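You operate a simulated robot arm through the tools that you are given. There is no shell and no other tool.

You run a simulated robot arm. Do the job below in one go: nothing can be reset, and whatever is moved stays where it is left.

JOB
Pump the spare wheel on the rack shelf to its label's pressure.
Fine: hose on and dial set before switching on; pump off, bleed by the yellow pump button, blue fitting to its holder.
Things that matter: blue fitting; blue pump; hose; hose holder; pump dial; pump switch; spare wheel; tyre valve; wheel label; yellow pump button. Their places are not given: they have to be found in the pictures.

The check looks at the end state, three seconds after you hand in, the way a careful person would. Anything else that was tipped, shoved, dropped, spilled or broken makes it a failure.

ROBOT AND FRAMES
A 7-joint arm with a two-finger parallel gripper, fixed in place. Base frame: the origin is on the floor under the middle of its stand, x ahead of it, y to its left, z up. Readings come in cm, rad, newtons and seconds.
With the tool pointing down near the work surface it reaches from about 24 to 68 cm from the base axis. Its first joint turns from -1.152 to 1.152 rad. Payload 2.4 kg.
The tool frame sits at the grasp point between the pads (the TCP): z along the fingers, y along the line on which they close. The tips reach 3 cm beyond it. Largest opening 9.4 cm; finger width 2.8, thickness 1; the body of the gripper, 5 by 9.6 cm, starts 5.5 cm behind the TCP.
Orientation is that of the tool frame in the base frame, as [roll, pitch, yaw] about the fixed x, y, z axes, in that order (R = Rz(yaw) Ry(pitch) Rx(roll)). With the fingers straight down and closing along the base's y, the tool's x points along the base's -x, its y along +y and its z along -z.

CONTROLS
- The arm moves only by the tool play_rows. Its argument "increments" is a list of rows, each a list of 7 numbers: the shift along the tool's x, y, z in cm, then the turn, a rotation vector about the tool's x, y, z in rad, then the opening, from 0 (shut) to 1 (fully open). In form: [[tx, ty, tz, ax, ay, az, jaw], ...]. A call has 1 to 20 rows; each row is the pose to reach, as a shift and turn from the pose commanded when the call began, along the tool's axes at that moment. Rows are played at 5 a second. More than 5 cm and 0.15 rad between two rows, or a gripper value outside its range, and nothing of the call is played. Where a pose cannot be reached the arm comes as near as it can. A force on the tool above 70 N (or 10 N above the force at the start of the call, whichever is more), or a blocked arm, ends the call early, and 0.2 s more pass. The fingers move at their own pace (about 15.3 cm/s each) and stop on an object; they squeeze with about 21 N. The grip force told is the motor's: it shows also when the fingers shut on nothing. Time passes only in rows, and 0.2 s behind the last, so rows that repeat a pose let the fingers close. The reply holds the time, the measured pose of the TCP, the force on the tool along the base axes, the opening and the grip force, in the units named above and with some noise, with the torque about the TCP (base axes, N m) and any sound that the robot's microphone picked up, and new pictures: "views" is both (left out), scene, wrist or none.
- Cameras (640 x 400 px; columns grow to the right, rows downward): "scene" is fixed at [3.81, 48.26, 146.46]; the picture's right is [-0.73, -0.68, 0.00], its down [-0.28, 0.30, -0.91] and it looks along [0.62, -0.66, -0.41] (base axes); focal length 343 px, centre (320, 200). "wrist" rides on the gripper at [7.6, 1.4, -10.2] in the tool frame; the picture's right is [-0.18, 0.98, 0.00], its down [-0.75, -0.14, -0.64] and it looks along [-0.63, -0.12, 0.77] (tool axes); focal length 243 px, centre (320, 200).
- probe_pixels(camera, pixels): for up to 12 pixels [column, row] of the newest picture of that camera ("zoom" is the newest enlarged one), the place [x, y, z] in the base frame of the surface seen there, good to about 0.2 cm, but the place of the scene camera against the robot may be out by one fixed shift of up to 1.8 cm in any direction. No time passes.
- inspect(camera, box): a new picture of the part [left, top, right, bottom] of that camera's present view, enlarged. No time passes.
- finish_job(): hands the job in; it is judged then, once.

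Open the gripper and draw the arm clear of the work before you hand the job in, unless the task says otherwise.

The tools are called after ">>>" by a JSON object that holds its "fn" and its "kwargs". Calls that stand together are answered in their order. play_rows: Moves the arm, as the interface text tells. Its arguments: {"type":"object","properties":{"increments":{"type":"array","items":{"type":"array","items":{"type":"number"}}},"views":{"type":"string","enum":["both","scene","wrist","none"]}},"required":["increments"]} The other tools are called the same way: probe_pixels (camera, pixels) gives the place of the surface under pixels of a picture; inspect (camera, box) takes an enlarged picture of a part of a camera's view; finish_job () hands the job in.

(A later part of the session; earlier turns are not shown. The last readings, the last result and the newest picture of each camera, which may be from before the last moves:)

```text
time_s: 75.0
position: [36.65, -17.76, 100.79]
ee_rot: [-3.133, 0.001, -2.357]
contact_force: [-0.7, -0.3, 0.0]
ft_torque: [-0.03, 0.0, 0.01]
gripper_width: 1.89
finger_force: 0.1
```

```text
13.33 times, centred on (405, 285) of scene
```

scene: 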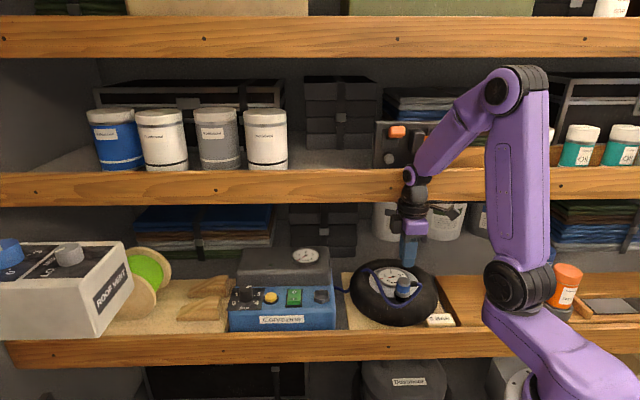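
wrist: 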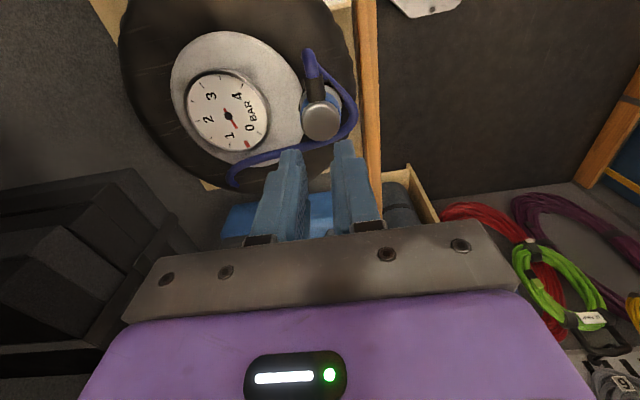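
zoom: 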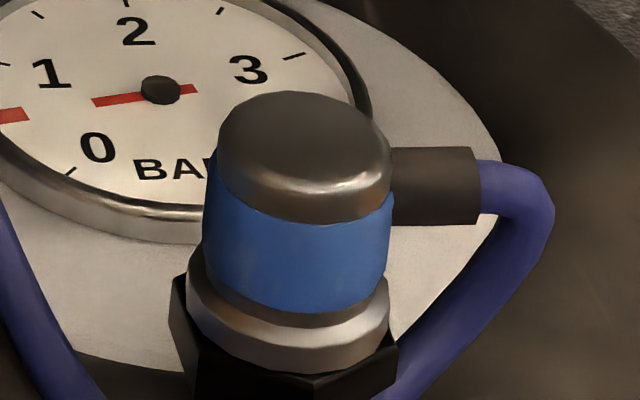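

The fitting sits well. I go back to the switch's I end along the same path, fingers shut.

>>> {"fn": "play_rows", "kwargs": {"increments": [[-2, 1.0, 0, 0, 0, 0, 0], [-6, 2.0, 0, 0, 0, 0, 0], [-10, 2.5, 0, 0, 0, 0, 0], [-14, 2.5, 0, 0, 0, 0, 0], [-18, 2.5, 0, 0, 0, 0, 0], [-22, 2.5, 0.5, 0, 0, 0, 0], [-25.5, 1.6, 2, 0, 0, 0, 0], [-27.4, 0.57, 4, 0, 0, 0, 0], [-27.4, 0.57, 6.5, 0, 0, 0, 0], [-27.4, 0.57, 8.3, 0, 0, 0, 0]]}}

>>> {"fn": "inspect", "kwargs": {"camera": "scene", "box": [230, 270, 330, 315]}}

```text
time_s: 77.2
position: [55.62, 1.93, 92.87]
ee_rot: [-3.134, 0.003, -2.357]
contact_force: [0.4, -0.2, -0.3]
ft_torque: [0.0, 0.0, 0.01]
gripper_width: 0.0
finger_force: 21.4
```

scene: 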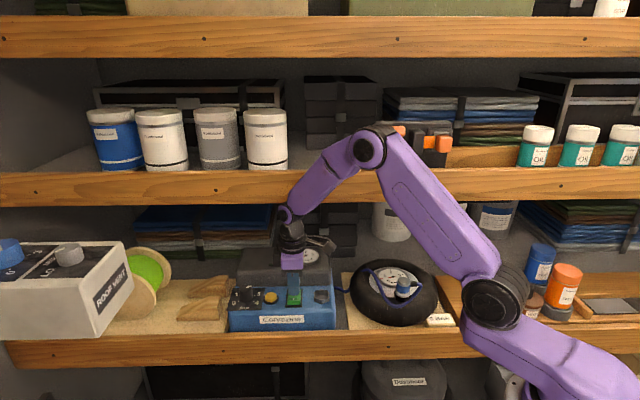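
wrist: 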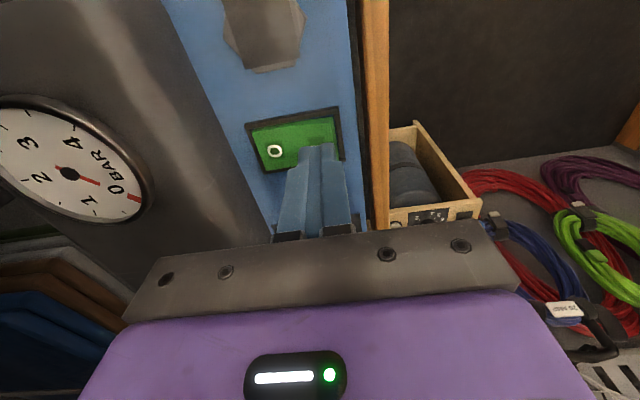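

```text
6.40 times, centred on (280, 292) of scene
```

zoom: 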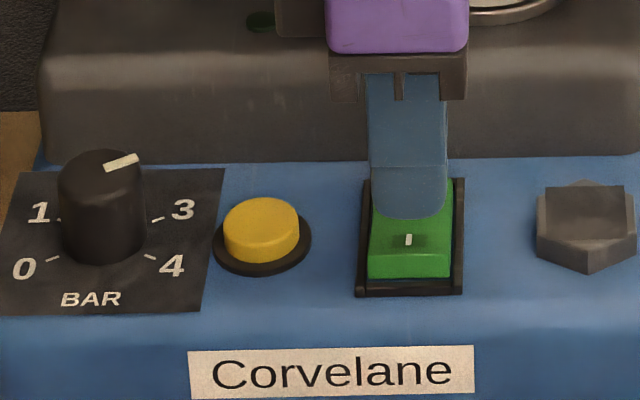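

Dial still at 3, tips over I. I press it.

>>> {"fn": "play_rows", "kwargs": {"increments": [[0, 0, 0.9, 0, 0, 0, 0], [0, 0, 1.5, 0, 0, 0, 0], [0, 0, 1.8, 0, 0, 0, 0], [0, 0, 2.1, 0, 0, 0, 0], [0, 0, 2.3, 0, 0, 0, 0]], "views": "scene"}}

>>> {"fn": "inspect", "kwargs": {"camera": "scene", "box": [230, 250, 330, 315]}}

```text
time_s: 78.4
position: [55.73, 2.0, 90.47]
ee_rot: [-3.134, 0.003, -2.355]
contact_force: [-21.2, -1.1, 53.0]
ft_torque: [-0.46, 0.31, -0.19]
gripper_width: 0.0
finger_force: 21.2
```

scene: 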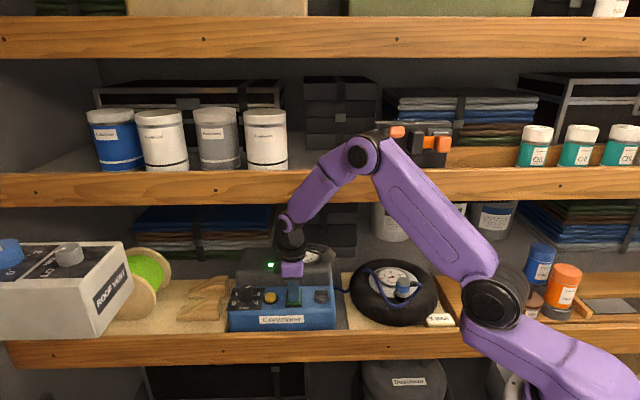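

```text
6.15 times, centred on (280, 282) of scene
```

zoom: 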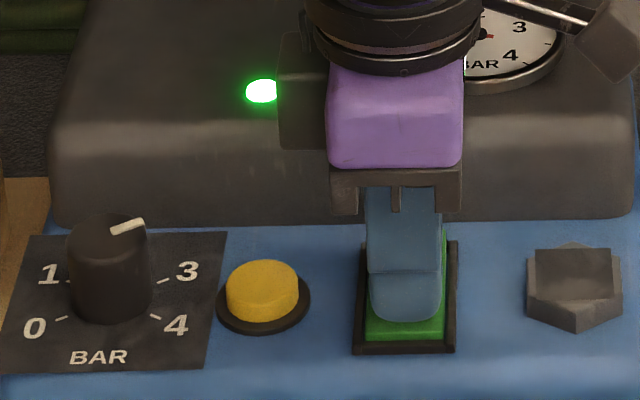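

The lamp is lit. I lift off, wait a moment and look at both gauges.

>>> {"fn": "play_rows", "kwargs": {"increments": [[0, 0, -0.5, 0, 0, 0, 0], [0, 0, -2.0, 0, 0, 0, 0], [0, 0.5, -4.0, 0, 0, 0, 0], [0, 1.0, -5.5, 0, 0, 0, 0], [0, 1.0, -5.5, 0, 0, 0, 0], [0, 1.0, -5.5, 0, 0, 0, 0]]}}

>>> {"fn": "inspect", "kwargs": {"camera": "scene", "box": [375, 255, 425, 295]}}

>>> {"fn": "inspect", "kwargs": {"camera": "wrist", "box": [10, 70, 180, 200]}}

```text
time_s: 79.8
position: [55.01, 2.65, 95.82]
ee_rot: [-3.136, 0.0, -2.356]
contact_force: [-0.1, -0.3, -0.7]
ft_torque: [0.0, 0.0, 0.02]
gripper_width: 0.0
finger_force: 20.9
```

scene: 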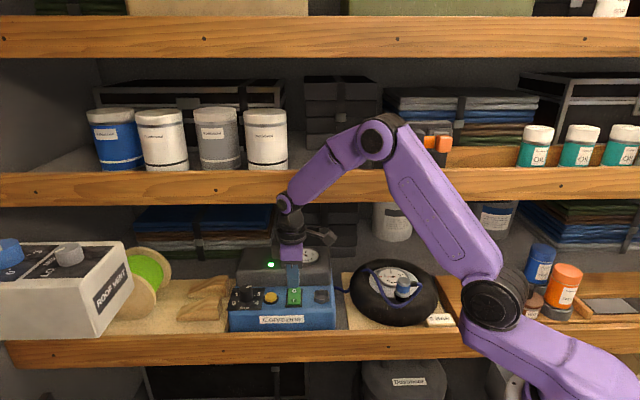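
wrist: 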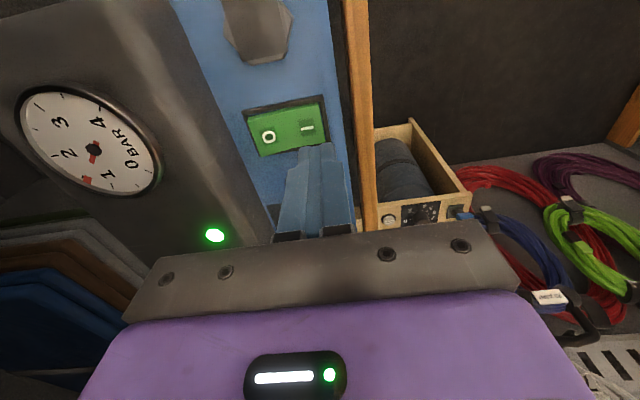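

```text
10.00 times, centred on (400, 275) of scene
```

zoom: 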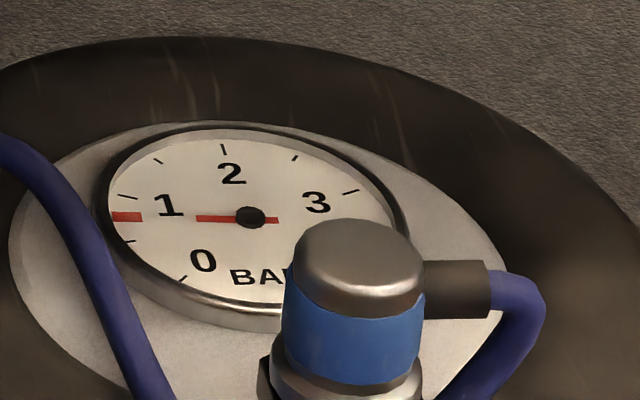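

```text
3.08 times, centred on (95, 135) of wrist
```

zoom: 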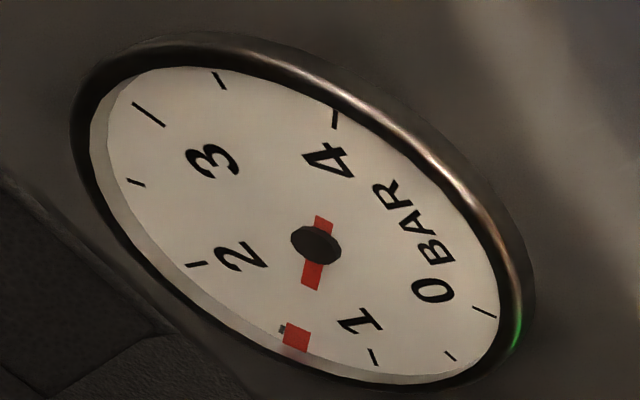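

Now it pumps: the pump gauge is near 1.4 and the wheel near 0.8. I move above the O end (tilted, as before) and wait there watching the wheel gauge.

>>> {"fn": "play_rows", "kwargs": {"increments": [[0, -1.0, 0, 0.05, 0, 0, 0], [0, -2.2, 0, 0.1, 0, 0, 0], [0, -3.4, 0, 0.15, 0, 0, 0], [0, -4.1, 0.8, 0.15, 0, 0, 0], [0, -4.1, 2.2, 0.15, 0, 0, 0], [0, -4.1, 3.2, 0.15, 0, 0, 0], [0, -4.1, 3.2, 0.15, 0, 0, 0], [0, -4.1, 3.2, 0.15, 0, 0, 0]], "views": "none"}}

>>> {"fn": "inspect", "kwargs": {"camera": "scene", "box": [375, 255, 425, 295]}}

>>> {"fn": "inspect", "kwargs": {"camera": "wrist", "box": [30, 70, 230, 220]}}

```text
time_s: 81.6
position: [58.02, -0.21, 92.62]
ee_rot: [-2.984, 0.002, -2.356]
contact_force: [-0.1, 0.0, 0.0]
ft_torque: [0.02, -0.03, 0.03]
gripper_width: 0.0
finger_force: 20.6
```

```text
10.00 times, centred on (400, 275) of scene
```

zoom: 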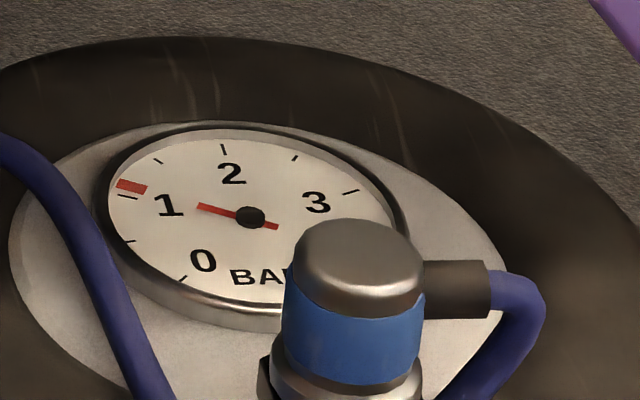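

```text
2.67 times, centred on (130, 145) of wrist
```

zoom: 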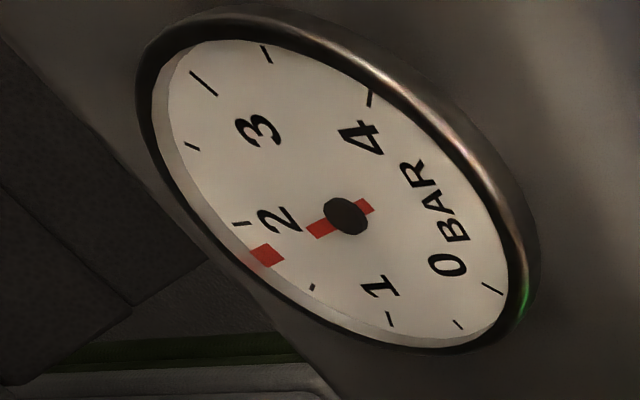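

Wheel near 1.1, pump 1.8. I wait about 3 s more.

>>> {"fn": "play_rows", "kwargs": {"increments": [[0, 0, 0, 0, 0, 0, 0], [0, 0, 0, 0, 0, 0, 0], [0, 0, 0, 0, 0, 0, 0], [0, 0, 0, 0, 0, 0, 0], [0, 0, 0, 0, 0, 0, 0], [0, 0, 0, 0, 0, 0, 0], [0, 0, 0, 0, 0, 0, 0], [0, 0, 0, 0, 0, 0, 0], [0, 0, 0, 0, 0, 0, 0], [0, 0, 0, 0, 0, 0, 0], [0, 0, 0, 0, 0, 0, 0], [0, 0, 0, 0, 0, 0, 0], [0, 0, 0, 0, 0, 0, 0], [0, 0, 0, 0, 0, 0, 0], [0, 0, 0, 0, 0, 0, 0]], "views": "none"}}

>>> {"fn": "inspect", "kwargs": {"camera": "scene", "box": [375, 255, 425, 295]}}

>>> {"fn": "inspect", "kwargs": {"camera": "wrist", "box": [30, 70, 230, 220]}}

```text
time_s: 84.8
position: [57.86, -0.31, 92.55]
ee_rot: [-2.987, 0.001, -2.355]
contact_force: [0.0, -0.5, 0.3]
ft_torque: [0.02, -0.02, 0.0]
gripper_width: 0.0
finger_force: 21.1
```

```text
10.00 times, centred on (400, 275) of scene
```

zoom: 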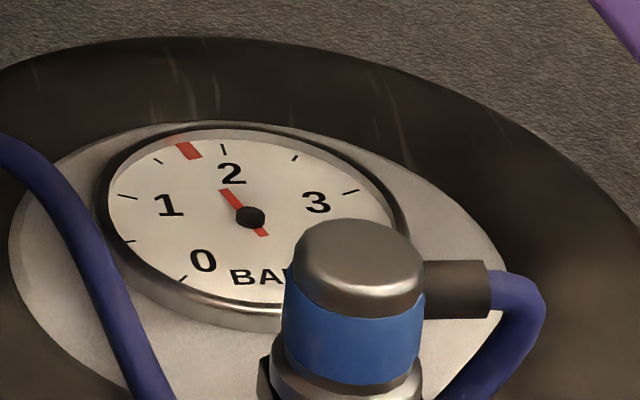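

```text
2.67 times, centred on (130, 145) of wrist
```

zoom: 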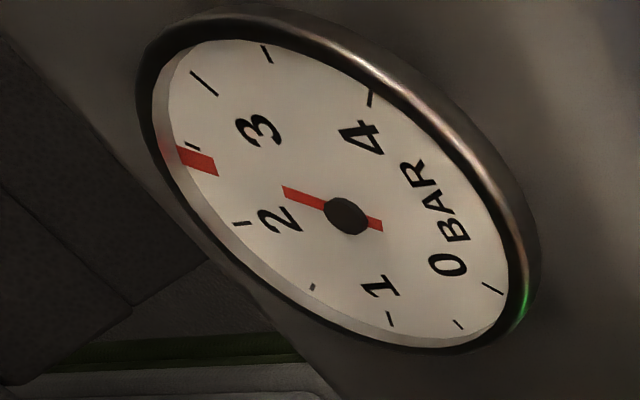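

Wheel ≈1.7, pump ≈2.4; about 0.2 bar/s. I wait 4 s more.

>>> {"fn": "play_rows", "kwargs": {"increments": [[0, 0, 0, 0, 0, 0, 0], [0, 0, 0, 0, 0, 0, 0], [0, 0, 0, 0, 0, 0, 0], [0, 0, 0, 0, 0, 0, 0], [0, 0, 0, 0, 0, 0, 0], [0, 0, 0, 0, 0, 0, 0], [0, 0, 0, 0, 0, 0, 0], [0, 0, 0, 0, 0, 0, 0], [0, 0, 0, 0, 0, 0, 0], [0, 0, 0, 0, 0, 0, 0], [0, 0, 0, 0, 0, 0, 0], [0, 0, 0, 0, 0, 0, 0], [0, 0, 0, 0, 0, 0, 0], [0, 0, 0, 0, 0, 0, 0], [0, 0, 0, 0, 0, 0, 0], [0, 0, 0, 0, 0, 0, 0], [0, 0, 0, 0, 0, 0, 0]], "views": "none"}}

>>> {"fn": "inspect", "kwargs": {"camera": "scene", "box": [375, 255, 425, 295]}}

>>> {"fn": "inspect", "kwargs": {"camera": "wrist", "box": [30, 70, 230, 220]}}

```text
time_s: 88.4
position: [58.02, -0.2, 92.59]
ee_rot: [-2.985, 0.001, -2.357]
contact_force: [-0.2, -0.1, 0.0]
ft_torque: [0.01, 0.0, -0.01]
gripper_width: 0.02
finger_force: 20.8
```

```text
10.00 times, centred on (400, 275) of scene
```

zoom: 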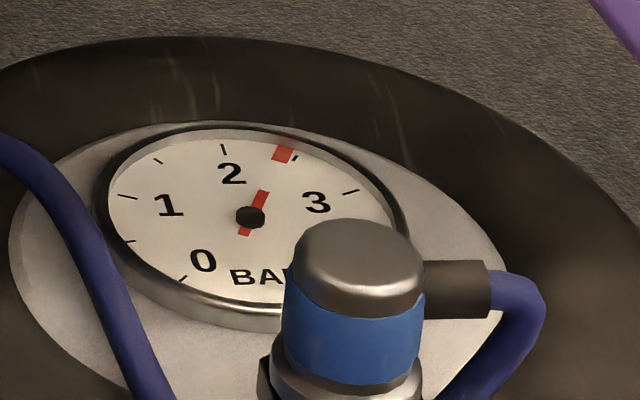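

```text
2.67 times, centred on (130, 145) of wrist
```

zoom: 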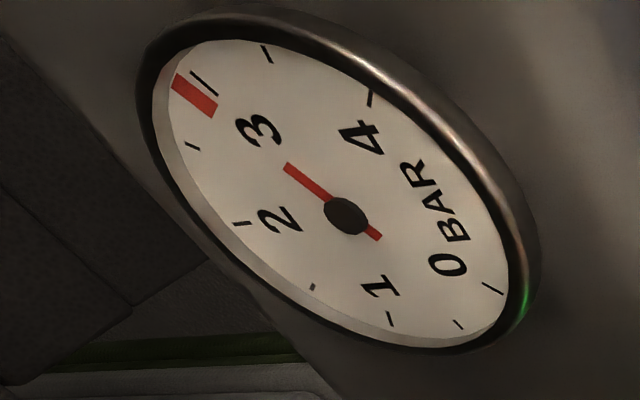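

Wheel ≈2.4, the pump gauge is holding just under 3. I wait 4 s for the wheel to catch up.

>>> {"fn": "play_rows", "kwargs": {"increments": [[0, 0, 0, 0, 0, 0, 0], [0, 0, 0, 0, 0, 0, 0], [0, 0, 0, 0, 0, 0, 0], [0, 0, 0, 0, 0, 0, 0], [0, 0, 0, 0, 0, 0, 0], [0, 0, 0, 0, 0, 0, 0], [0, 0, 0, 0, 0, 0, 0], [0, 0, 0, 0, 0, 0, 0], [0, 0, 0, 0, 0, 0, 0], [0, 0, 0, 0, 0, 0, 0], [0, 0, 0, 0, 0, 0, 0], [0, 0, 0, 0, 0, 0, 0], [0, 0, 0, 0, 0, 0, 0], [0, 0, 0, 0, 0, 0, 0], [0, 0, 0, 0, 0, 0, 0], [0, 0, 0, 0, 0, 0, 0], [0, 0, 0, 0, 0, 0, 0]], "views": "none"}}

>>> {"fn": "inspect", "kwargs": {"camera": "scene", "box": [375, 255, 425, 295]}}

>>> {"fn": "inspect", "kwargs": {"camera": "wrist", "box": [30, 70, 230, 220]}}

```text
time_s: 92.0
position: [57.99, -0.17, 92.57]
ee_rot: [-2.984, 0.001, -2.354]
contact_force: [-0.3, 0.2, -0.4]
ft_torque: [0.0, 0.02, 0.02]
gripper_width: 0.0
finger_force: 20.8
```

```text
10.00 times, centred on (400, 275) of scene
```

zoom: 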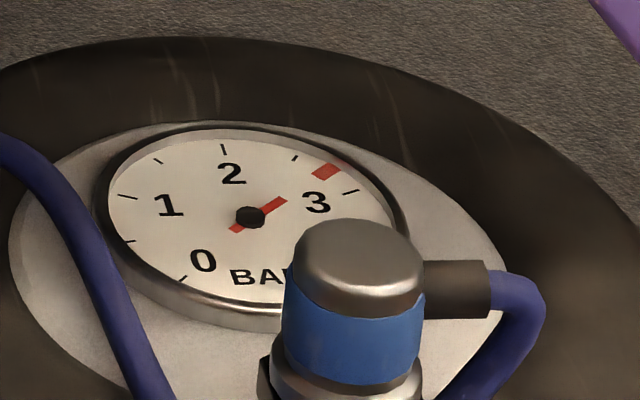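

```text
2.67 times, centred on (130, 145) of wrist
```

zoom: 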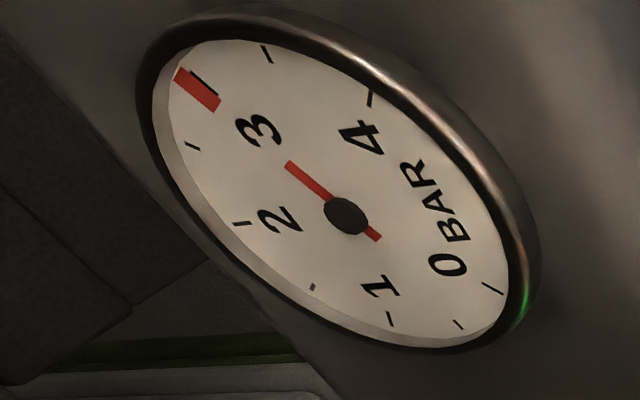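

Wheel ≈2.75, pump ≈2.95. I keep waiting.

>>> {"fn": "play_rows", "kwargs": {"increments": [[0, 0, 0, 0, 0, 0, 0], [0, 0, 0, 0, 0, 0, 0], [0, 0, 0, 0, 0, 0, 0], [0, 0, 0, 0, 0, 0, 0], [0, 0, 0, 0, 0, 0, 0], [0, 0, 0, 0, 0, 0, 0], [0, 0, 0, 0, 0, 0, 0], [0, 0, 0, 0, 0, 0, 0], [0, 0, 0, 0, 0, 0, 0], [0, 0, 0, 0, 0, 0, 0], [0, 0, 0, 0, 0, 0, 0], [0, 0, 0, 0, 0, 0, 0], [0, 0, 0, 0, 0, 0, 0], [0, 0, 0, 0, 0, 0, 0], [0, 0, 0, 0, 0, 0, 0], [0, 0, 0, 0, 0, 0, 0], [0, 0, 0, 0, 0, 0, 0], [0, 0, 0, 0, 0, 0, 0], [0, 0, 0, 0, 0, 0, 0], [0, 0, 0, 0, 0, 0, 0]], "views": "none"}}

>>> {"fn": "inspect", "kwargs": {"camera": "scene", "box": [375, 255, 425, 295]}}

>>> {"fn": "inspect", "kwargs": {"camera": "wrist", "box": [30, 70, 230, 220]}}

```text
time_s: 96.2
position: [57.87, -0.14, 92.62]
ee_rot: [-2.984, 0.002, -2.355]
contact_force: [-0.4, -0.2, -0.4]
ft_torque: [-0.02, 0.01, 0.0]
gripper_width: 0.01
finger_force: 21.2
```

```text
10.00 times, centred on (400, 275) of scene
```

zoom: 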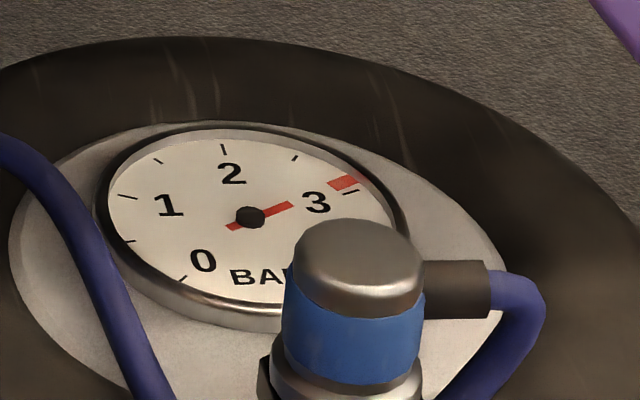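

```text
2.67 times, centred on (130, 145) of wrist
```

zoom: 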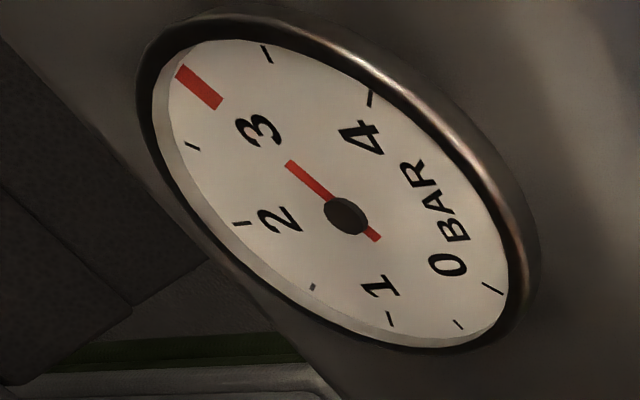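

Wheel ≈2.92 and the pump needle covers the 3 tick. I wait 4 s more for it to settle.

>>> {"fn": "play_rows", "kwargs": {"increments": [[0, 0, 0, 0, 0, 0, 0], [0, 0, 0, 0, 0, 0, 0], [0, 0, 0, 0, 0, 0, 0], [0, 0, 0, 0, 0, 0, 0], [0, 0, 0, 0, 0, 0, 0], [0, 0, 0, 0, 0, 0, 0], [0, 0, 0, 0, 0, 0, 0], [0, 0, 0, 0, 0, 0, 0], [0, 0, 0, 0, 0, 0, 0], [0, 0, 0, 0, 0, 0, 0], [0, 0, 0, 0, 0, 0, 0], [0, 0, 0, 0, 0, 0, 0], [0, 0, 0, 0, 0, 0, 0], [0, 0, 0, 0, 0, 0, 0], [0, 0, 0, 0, 0, 0, 0], [0, 0, 0, 0, 0, 0, 0], [0, 0, 0, 0, 0, 0, 0], [0, 0, 0, 0, 0, 0, 0], [0, 0, 0, 0, 0, 0, 0], [0, 0, 0, 0, 0, 0, 0]]}}

>>> {"fn": "inspect", "kwargs": {"camera": "scene", "box": [380, 262, 412, 286]}}

>>> {"fn": "inspect", "kwargs": {"camera": "wrist", "box": [30, 70, 230, 220]}}

>>> {"fn": "inspect", "kwargs": {"camera": "scene", "box": [230, 250, 330, 315]}}

```text
time_s: 100.4
position: [57.91, -0.21, 92.62]
ee_rot: [-2.984, 0.002, -2.356]
contact_force: [1.0, -0.7, 0.0]
ft_torque: [0.0, -0.01, 0.01]
gripper_width: 0.0
finger_force: 21.3
```

scene: 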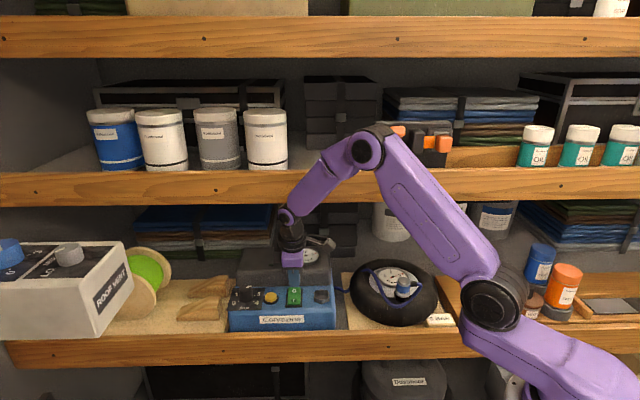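
wrist: 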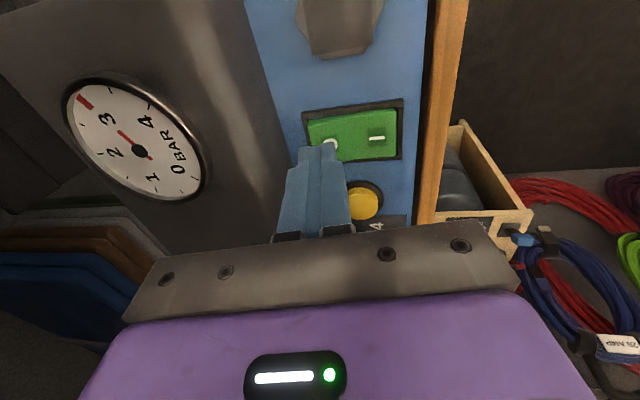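

```text
16.00 times, centred on (396, 274) of scene
```

zoom: 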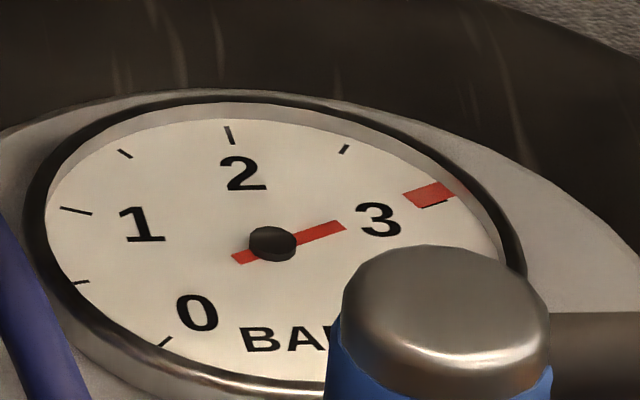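

```text
2.67 times, centred on (130, 145) of wrist
```

zoom: 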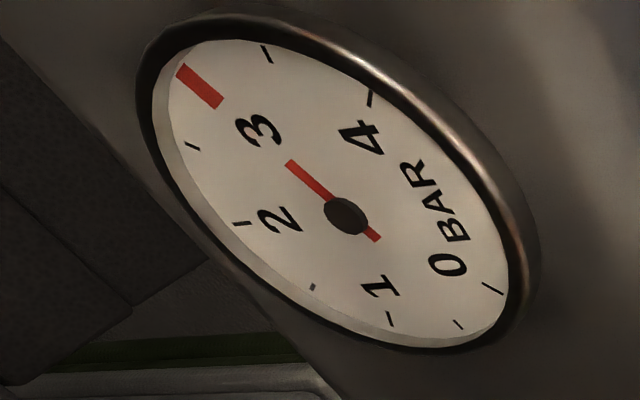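

```text
6.15 times, centred on (280, 282) of scene
```

zoom: 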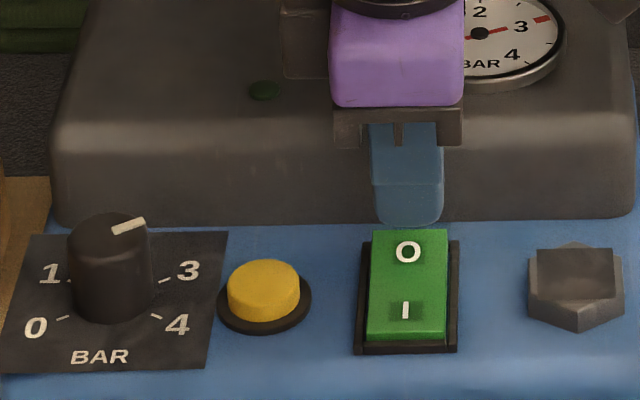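

The pump has stopped itself (lamp dark) with the wheel at ≈2.97–3.0. Now I switch it off by pressing the O end.

>>> {"fn": "play_rows", "kwargs": {"increments": [[0, 0.12, 0.8, 0, 0, 0, 0], [0, 0.18, 1.2, 0, 0, 0, 0], [0, 0.23, 1.5, 0, 0, 0, 0], [0, 0.27, 1.8, 0, 0, 0, 0], [0, 0.3, 2.0, 0, 0, 0, 0], [0, 0.3, 2.05, 0, 0, 0, 0]]}}

>>> {"fn": "inspect", "kwargs": {"camera": "scene", "box": [250, 255, 330, 310]}}

```text
time_s: 101.8
position: [57.87, -0.3, 90.64]
ee_rot: [-2.982, 0.003, -2.356]
contact_force: [-10.2, -1.5, 27.8]
ft_torque: [0.01, 0.46, 0.11]
gripper_width: 0.0
finger_force: 21.1
```

scene: 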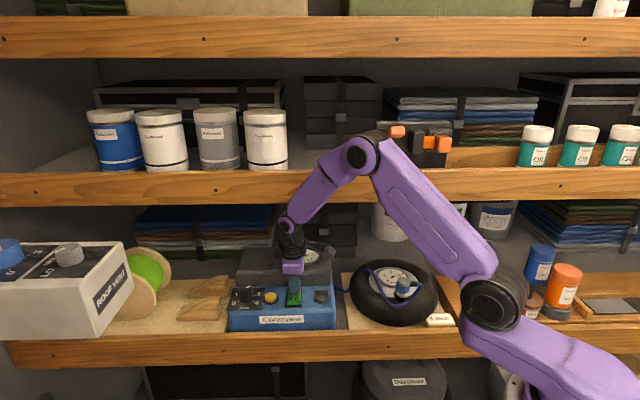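
wrist: 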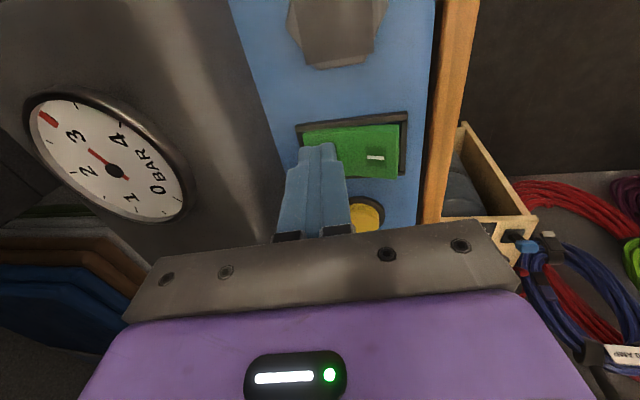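

```text
7.27 times, centred on (290, 282) of scene
```

zoom: 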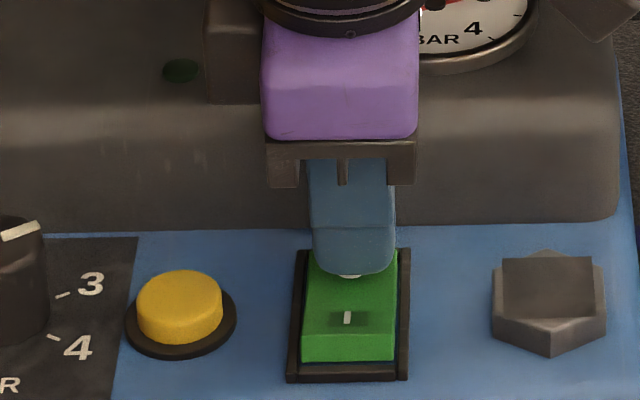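

Switch is back to O (I end raised). I lift off and move over the yellow button (≈(60.8,4.9), top z 87.9).

>>> {"fn": "play_rows", "kwargs": {"increments": [[0, -0.1, -0.6, 0, 0, 0, 0], [0, -0.39, -2.47, 0, 0, 0, 0], [-1.5, 0.2, -2.6, 0, 0, 0, 0], [-3.5, 0.9, -2.7, 0, 0, 0, 0], [-5.0, 1.4, -2.8, 0, 0, 0, 0], [-5.75, 1.66, -2.8, 0, 0, 0, 0]]}}

>>> {"fn": "inspect", "kwargs": {"camera": "scene", "box": [240, 265, 320, 310]}}

>>> {"fn": "inspect", "kwargs": {"camera": "scene", "box": [380, 262, 412, 286]}}

```text
time_s: 103.2
position: [60.44, 5.22, 92.95]
ee_rot: [-2.984, 0.002, -2.356]
contact_force: [0.3, 0.8, -0.6]
ft_torque: [0.02, -0.02, -0.01]
gripper_width: 0.0
finger_force: 20.5
```

scene: 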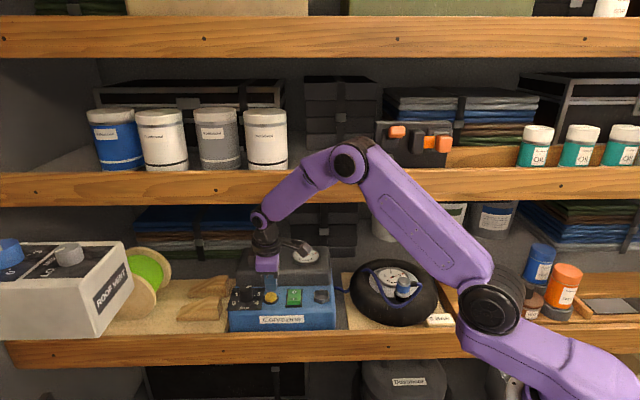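
wrist: 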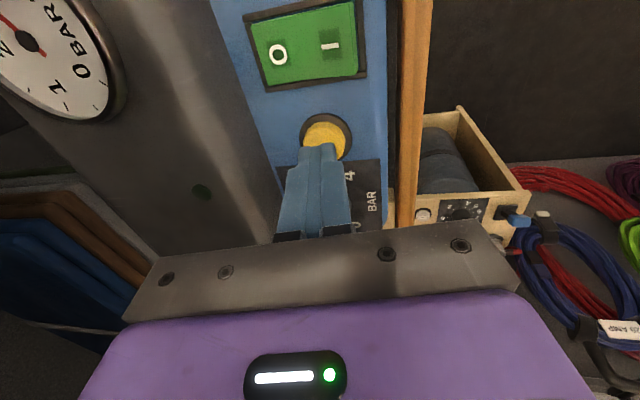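

```text
8.00 times, centred on (280, 288) of scene
```

zoom: 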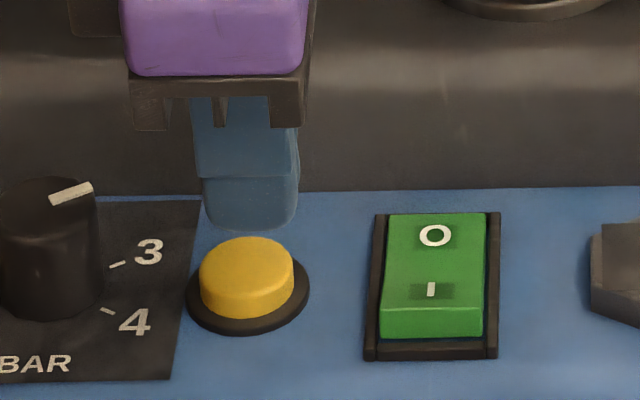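

```text
16.00 times, centred on (396, 274) of scene
```

zoom: 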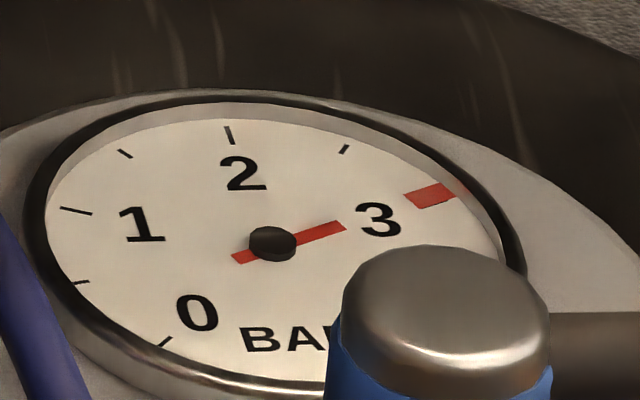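

Wheel needle covers the 3 tick, pump is off. I press the yellow button and hold it to bleed the hose.

>>> {"fn": "play_rows", "kwargs": {"increments": [[0, 0.19, 1.2, 0, 0, 0, 0], [0, 0.28, 1.8, 0, 0, 0, 0], [0, 0.33, 2.1, 0, 0, 0, 0], [0, 0.37, 2.3, 0, 0, 0, 0], [0, 0.4, 2.45, 0, 0, 0, 0]]}}

>>> {"fn": "inspect", "kwargs": {"camera": "scene", "box": [240, 245, 330, 310]}}

```text
time_s: 104.4
position: [60.49, 5.34, 90.52]
ee_rot: [-2.985, 0.004, -2.356]
contact_force: [1.3, 0.2, 1.5]
ft_torque: [0.03, 0.02, -0.04]
gripper_width: 0.0
finger_force: 20.7
heard: click
```

scene: 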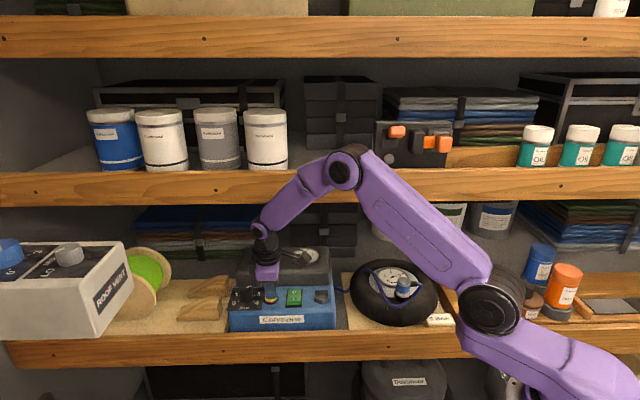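
wrist: 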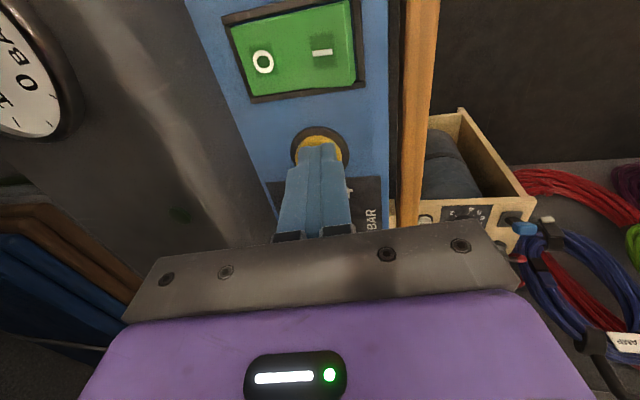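

```text
6.15 times, centred on (285, 278) of scene
```

zoom: 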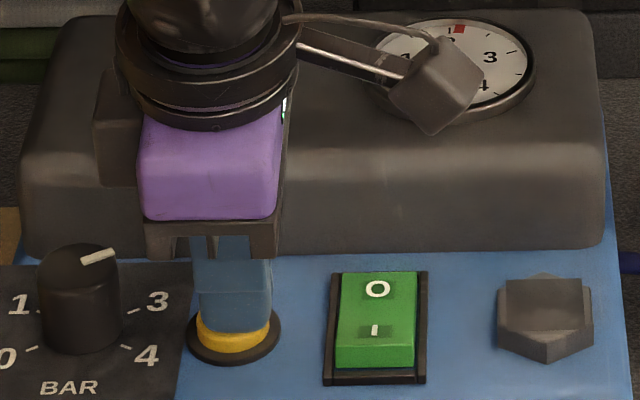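

Click heard and the pump gauge is dropping (tip near 2). I hold the button and check both gauges.

>>> {"fn": "play_rows", "kwargs": {"increments": [[0, 0, 0.05, 0, 0, 0, 0], [0, 0, 0.05, 0, 0, 0, 0], [0, 0, 0.05, 0, 0, 0, 0], [0, 0, 0.05, 0, 0, 0, 0]], "views": "none"}}

>>> {"fn": "inspect", "kwargs": {"camera": "scene", "box": [380, 262, 412, 286]}}

>>> {"fn": "inspect", "kwargs": {"camera": "scene", "box": [285, 240, 335, 275]}}

```text
time_s: 105.4
position: [60.52, 5.28, 90.53]
ee_rot: [-2.983, 0.002, -2.355]
contact_force: [-0.1, 1.4, 1.8]
ft_torque: [0.03, 0.03, -0.01]
gripper_width: 0.0
finger_force: 20.4
```

```text
16.00 times, centred on (396, 274) of scene
```

zoom: 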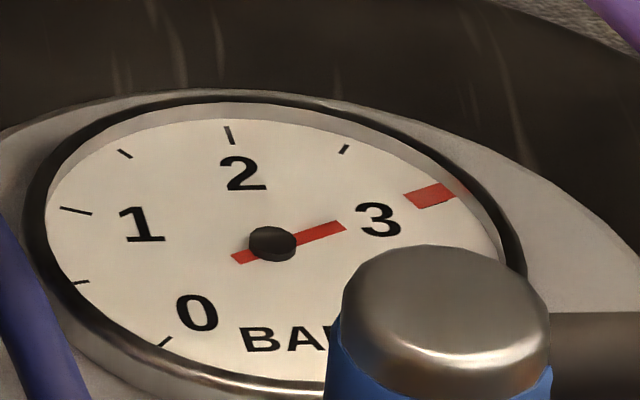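

```text
11.43 times, centred on (310, 258) of scene
```

zoom: 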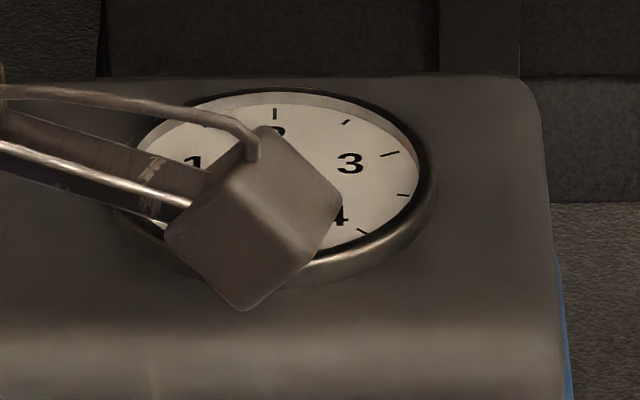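

The wheel holds at 3. I hold the button 3 s longer, then lift and read the pump gauge.

>>> {"fn": "play_rows", "kwargs": {"increments": [[0, 0, 0, 0, 0, 0, 0], [0, 0, 0, 0, 0, 0, 0], [0, 0, 0, 0, 0, 0, 0], [0, 0, 0, 0, 0, 0, 0], [0, 0, 0, 0, 0, 0, 0], [0, 0, 0, 0, 0, 0, 0], [0, 0, 0, 0, 0, 0, 0], [0, 0, 0, 0, 0, 0, 0], [0, 0, 0, 0, 0, 0, 0], [0, 0, 0, 0, 0, 0, 0], [0, 0, 0, 0, 0, 0, 0], [0, 0, 0, 0, 0, 0, 0], [0, 0, 0, 0, 0, 0, 0], [0, 0, 0, 0, 0, 0, 0], [0, -0.4, -2.45, 0, 0, 0, 0], [0, -0.4, -4.5, -0.05, 0, 0, 0], [1, 1.0, -6.5, -0.1, 0, 0, 0], [3, 2.0, -7.5, -0.155, 0, 0, 0]]}}

>>> {"fn": "inspect", "kwargs": {"camera": "scene", "box": [235, 245, 345, 315]}}

>>> {"fn": "inspect", "kwargs": {"camera": "scene", "box": [380, 262, 412, 286]}}

```text
time_s: 109.2
position: [56.22, 5.37, 97.64]
ee_rot: [-3.139, 0.002, -2.356]
contact_force: [-0.3, 0.6, -0.2]
ft_torque: [0.02, 0.02, 0.0]
gripper_width: 0.01
finger_force: 21.0
```

scene: 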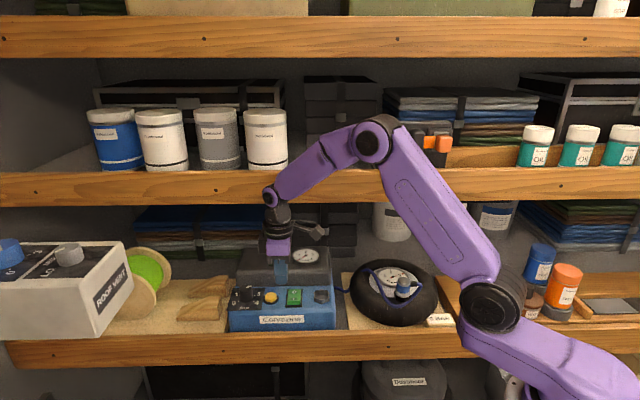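
wrist: 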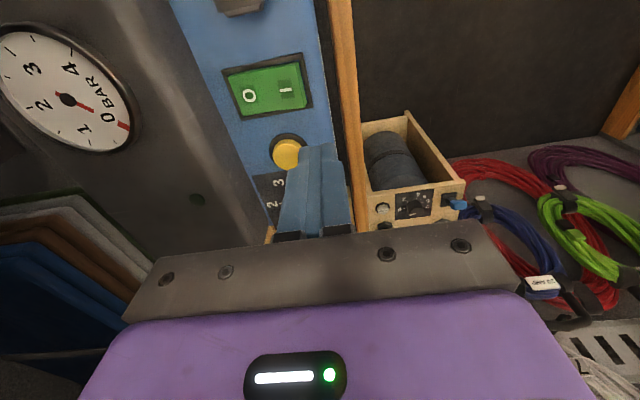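

```text
5.71 times, centred on (290, 280) of scene
```

zoom: 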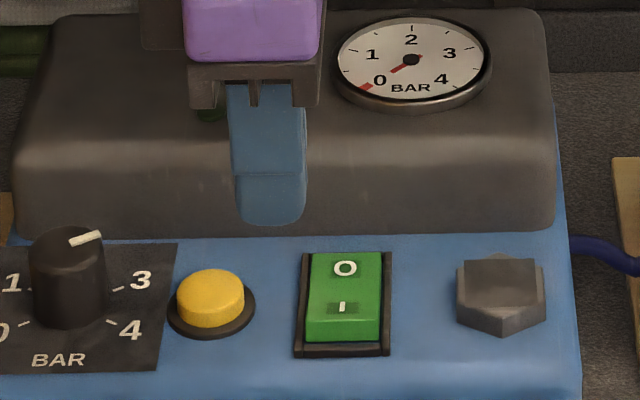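

```text
16.00 times, centred on (396, 274) of scene
```

zoom: 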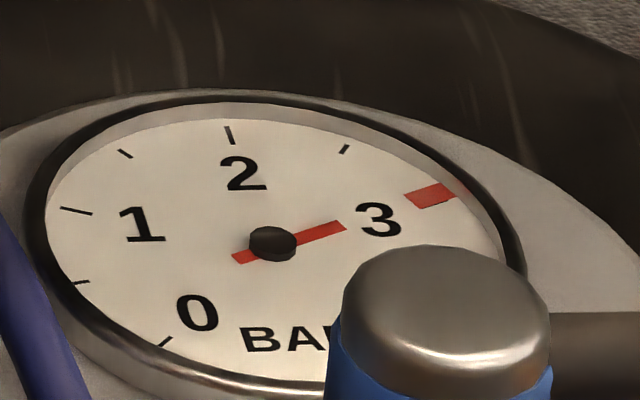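

Pump gauge is at 0 and the wheel stays at 3. Now I go back to fetch the fitting: travel along the rack at z≈100 and open the fingers.

>>> {"fn": "play_rows", "kwargs": {"increments": [[1, 0, -1.0, 0, 0, 0, 0], [4, 0, -2.4, 0, 0, 0, 0.2], [8, 0, -2.4, 0, 0, 0, 0.4], [12, 0, -2.4, 0, 0, 0, 0.55], [16, 0, -2.4, 0, 0, 0, 0.55], [20, -0.5, -2.4, 0, 0, 0, 0.55], [24, -1.2, -2.4, 0, 0, 0, 0.55], [27.5, -2.0, -2.4, 0, 0, 0, 0.55], [29.5, -2.4, -2.4, 0, 0, 0, 0.55], [30.2, -2.54, -2.0, 0, 0, 0, 0.55], [30.2, -2.54, 0, 0, 0, 0, 0.55], [30.2, -2.54, 2.0, 0, 0, 0, 0.55]]}}

>>> {"fn": "inspect", "kwargs": {"camera": "wrist", "box": [240, 80, 400, 230]}}

```text
time_s: 111.8
position: [36.67, -17.75, 95.32]
ee_rot: [-3.14, 0.002, -2.357]
contact_force: [0.1, -0.3, 0.5]
ft_torque: [-0.03, 0.01, 0.0]
gripper_width: 5.17
finger_force: 0.0
```

scene: 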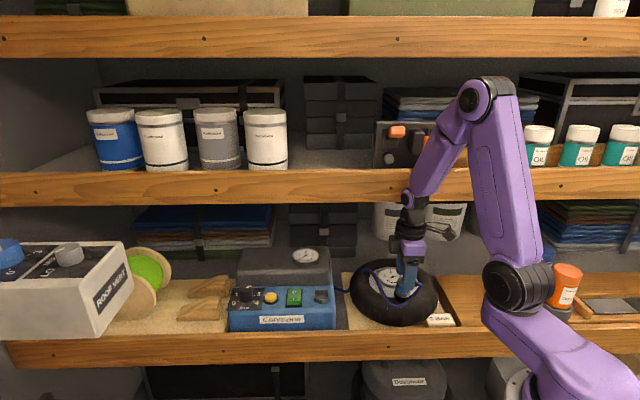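
wrist: 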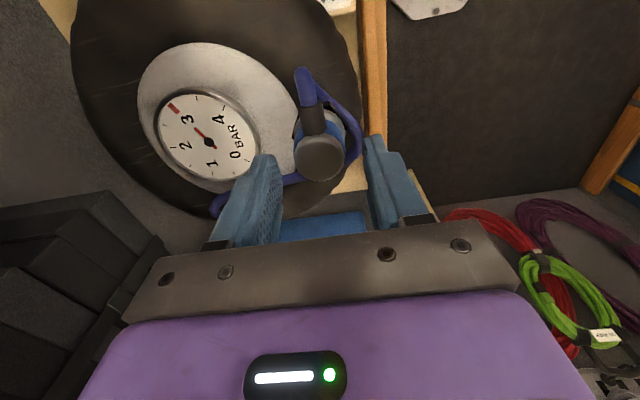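

```text
2.67 times, centred on (320, 155) of wrist
```

zoom: 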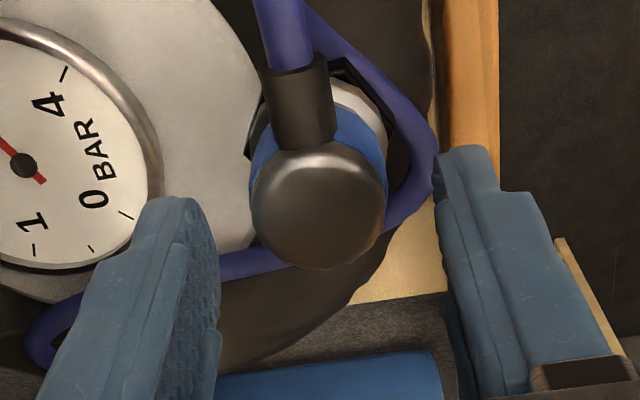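

The fitting is centred between the fingers. I descend to z≈93 and close in small steps.

>>> {"fn": "play_rows", "kwargs": {"increments": [[0, 0, 0.8, 0, 0, 0, 0.55], [0, 0, 1.6, 0, 0, 0, 0.55], [0, 0, 2.3, 0, 0, 0, 0.55], [0, 0, 2.3, 0, 0, 0, 0.45], [0, 0, 2.3, 0, 0, 0, 0.38], [0, 0, 2.3, 0, 0, 0, 0.35], [0, 0, 2.3, 0, 0, 0, 0.3], [0, 0, 2.3, 0, 0, 0, 0.2], [0, 0, 2.3, 0, 0, 0, 0.2]], "views": "wrist"}}

```text
time_s: 113.8
position: [36.38, -17.46, 93.25]
ee_rot: [-3.141, 0.002, -2.355]
contact_force: [-1.7, 0.1, 3.0]
ft_torque: [0.02, 0.05, -0.02]
gripper_width: 3.07
finger_force: 21.1
heard: snap
```

wrist: 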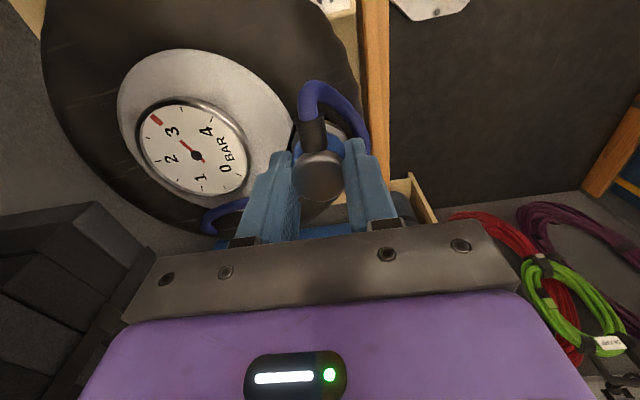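

Snap: it came off as the fingers closed. I lift it slowly straight up.

>>> {"fn": "play_rows", "kwargs": {"increments": [[0, 0, -0.4, 0, 0, 0, 0.2], [0, 0, -1.0, 0, 0, 0, 0.2], [0, 0, -2.0, 0, 0, 0, 0.2], [0, 0, -3.2, 0, 0, 0, 0.2], [0, 0, -4.2, 0, 0, 0, 0.2]]}}

>>> {"fn": "inspect", "kwargs": {"camera": "scene", "box": [375, 250, 435, 305]}}

>>> {"fn": "inspect", "kwargs": {"camera": "wrist", "box": [250, 80, 390, 230]}}

```text
time_s: 115.0
position: [36.61, -17.82, 97.43]
ee_rot: [-3.141, 0.0, -2.357]
contact_force: [-0.3, -0.4, -1.2]
ft_torque: [0.02, -0.02, 0.0]
gripper_width: 3.1
finger_force: 21.2
```

scene: 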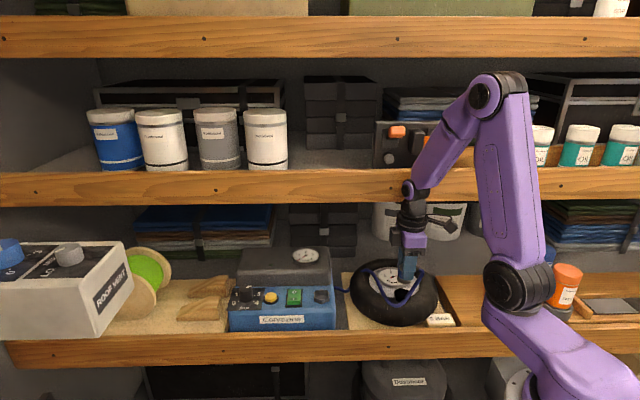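
wrist: 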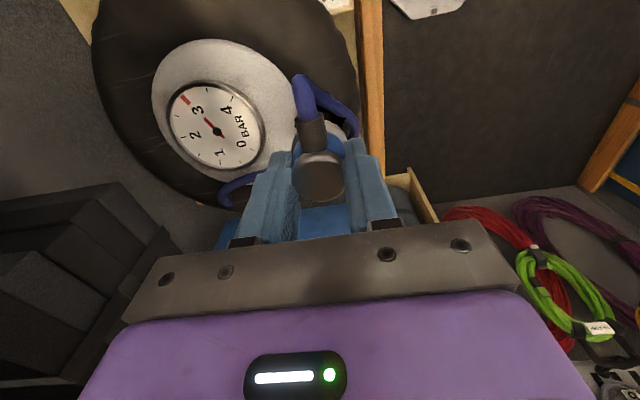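

```text
7.27 times, centred on (405, 278) of scene
```

zoom: 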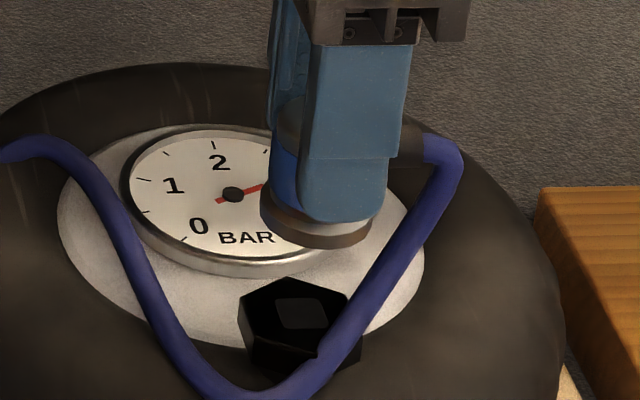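

```text
2.67 times, centred on (320, 155) of wrist
```

zoom: 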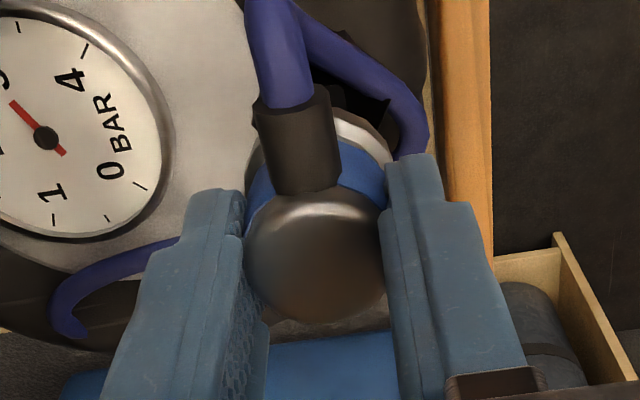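

The wheel still reads 3. I carry the fitting back along the rack to above the holder (TCP target ≈(51.83,−4.18)).

>>> {"fn": "play_rows", "kwargs": {"increments": [[-1.0, 0, 0, 0, 0, 0, 0.2], [-2.5, -0.1, 0, 0, 0, 0, 0.2], [-4.5, -0.2, 0, 0, 0, 0, 0.2], [-7, -0.4, 0, 0, 0, 0, 0.2], [-9.5, -0.5, 0, 0, 0, 0, 0.2], [-12, -0.6, 0, 0, 0, 0, 0.2], [-14.5, -0.8, 0, 0, 0, 0, 0.2], [-17, -1.0, 0, 0, 0, 0, 0.2], [-19, -1.1, 0, 0, 0, 0, 0.2], [-20.35, -1.12, 0, 0, 0, 0, 0.2], [-20.35, -1.12, 1.2, 0, 0, 0, 0.2], [-20.35, -1.12, 2.4, 0, 0, 0, 0.2], [-20.35, -1.12, 2.4, 0, 0, 0, 0.2]]}}

>>> {"fn": "inspect", "kwargs": {"camera": "scene", "box": [300, 270, 345, 302]}}

>>> {"fn": "inspect", "kwargs": {"camera": "wrist", "box": [250, 70, 390, 220]}}

```text
time_s: 117.8
position: [51.92, -4.16, 95.04]
ee_rot: [-3.141, 0.001, -2.356]
contact_force: [0.5, 0.3, -0.5]
ft_torque: [-0.01, -0.01, -0.01]
gripper_width: 3.05
finger_force: 21.0
```

scene: 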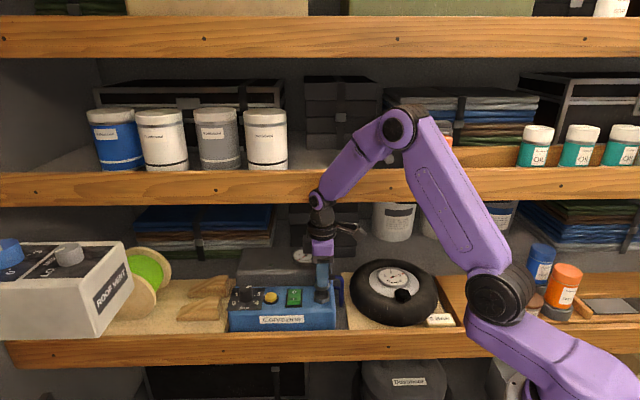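
wrist: 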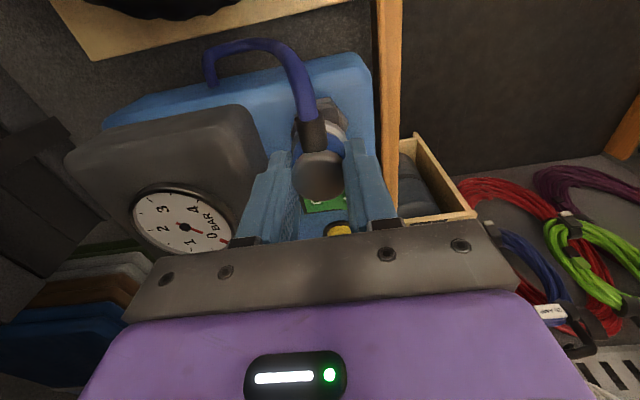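

```text
12.50 times, centred on (322, 286) of scene
```

zoom: 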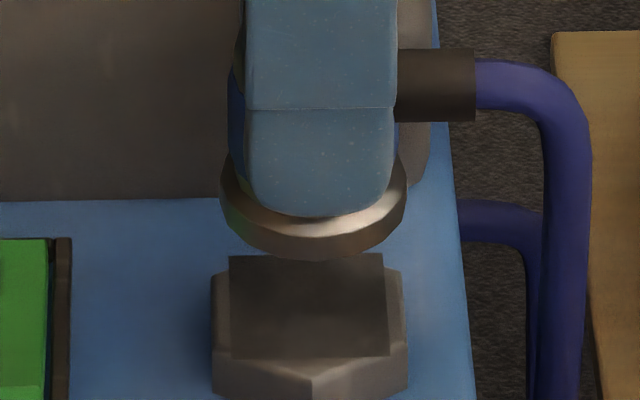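

```text
2.67 times, centred on (320, 145) of wrist
```

zoom: 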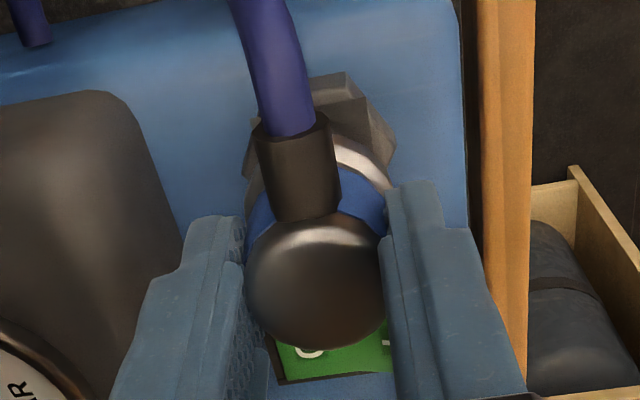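

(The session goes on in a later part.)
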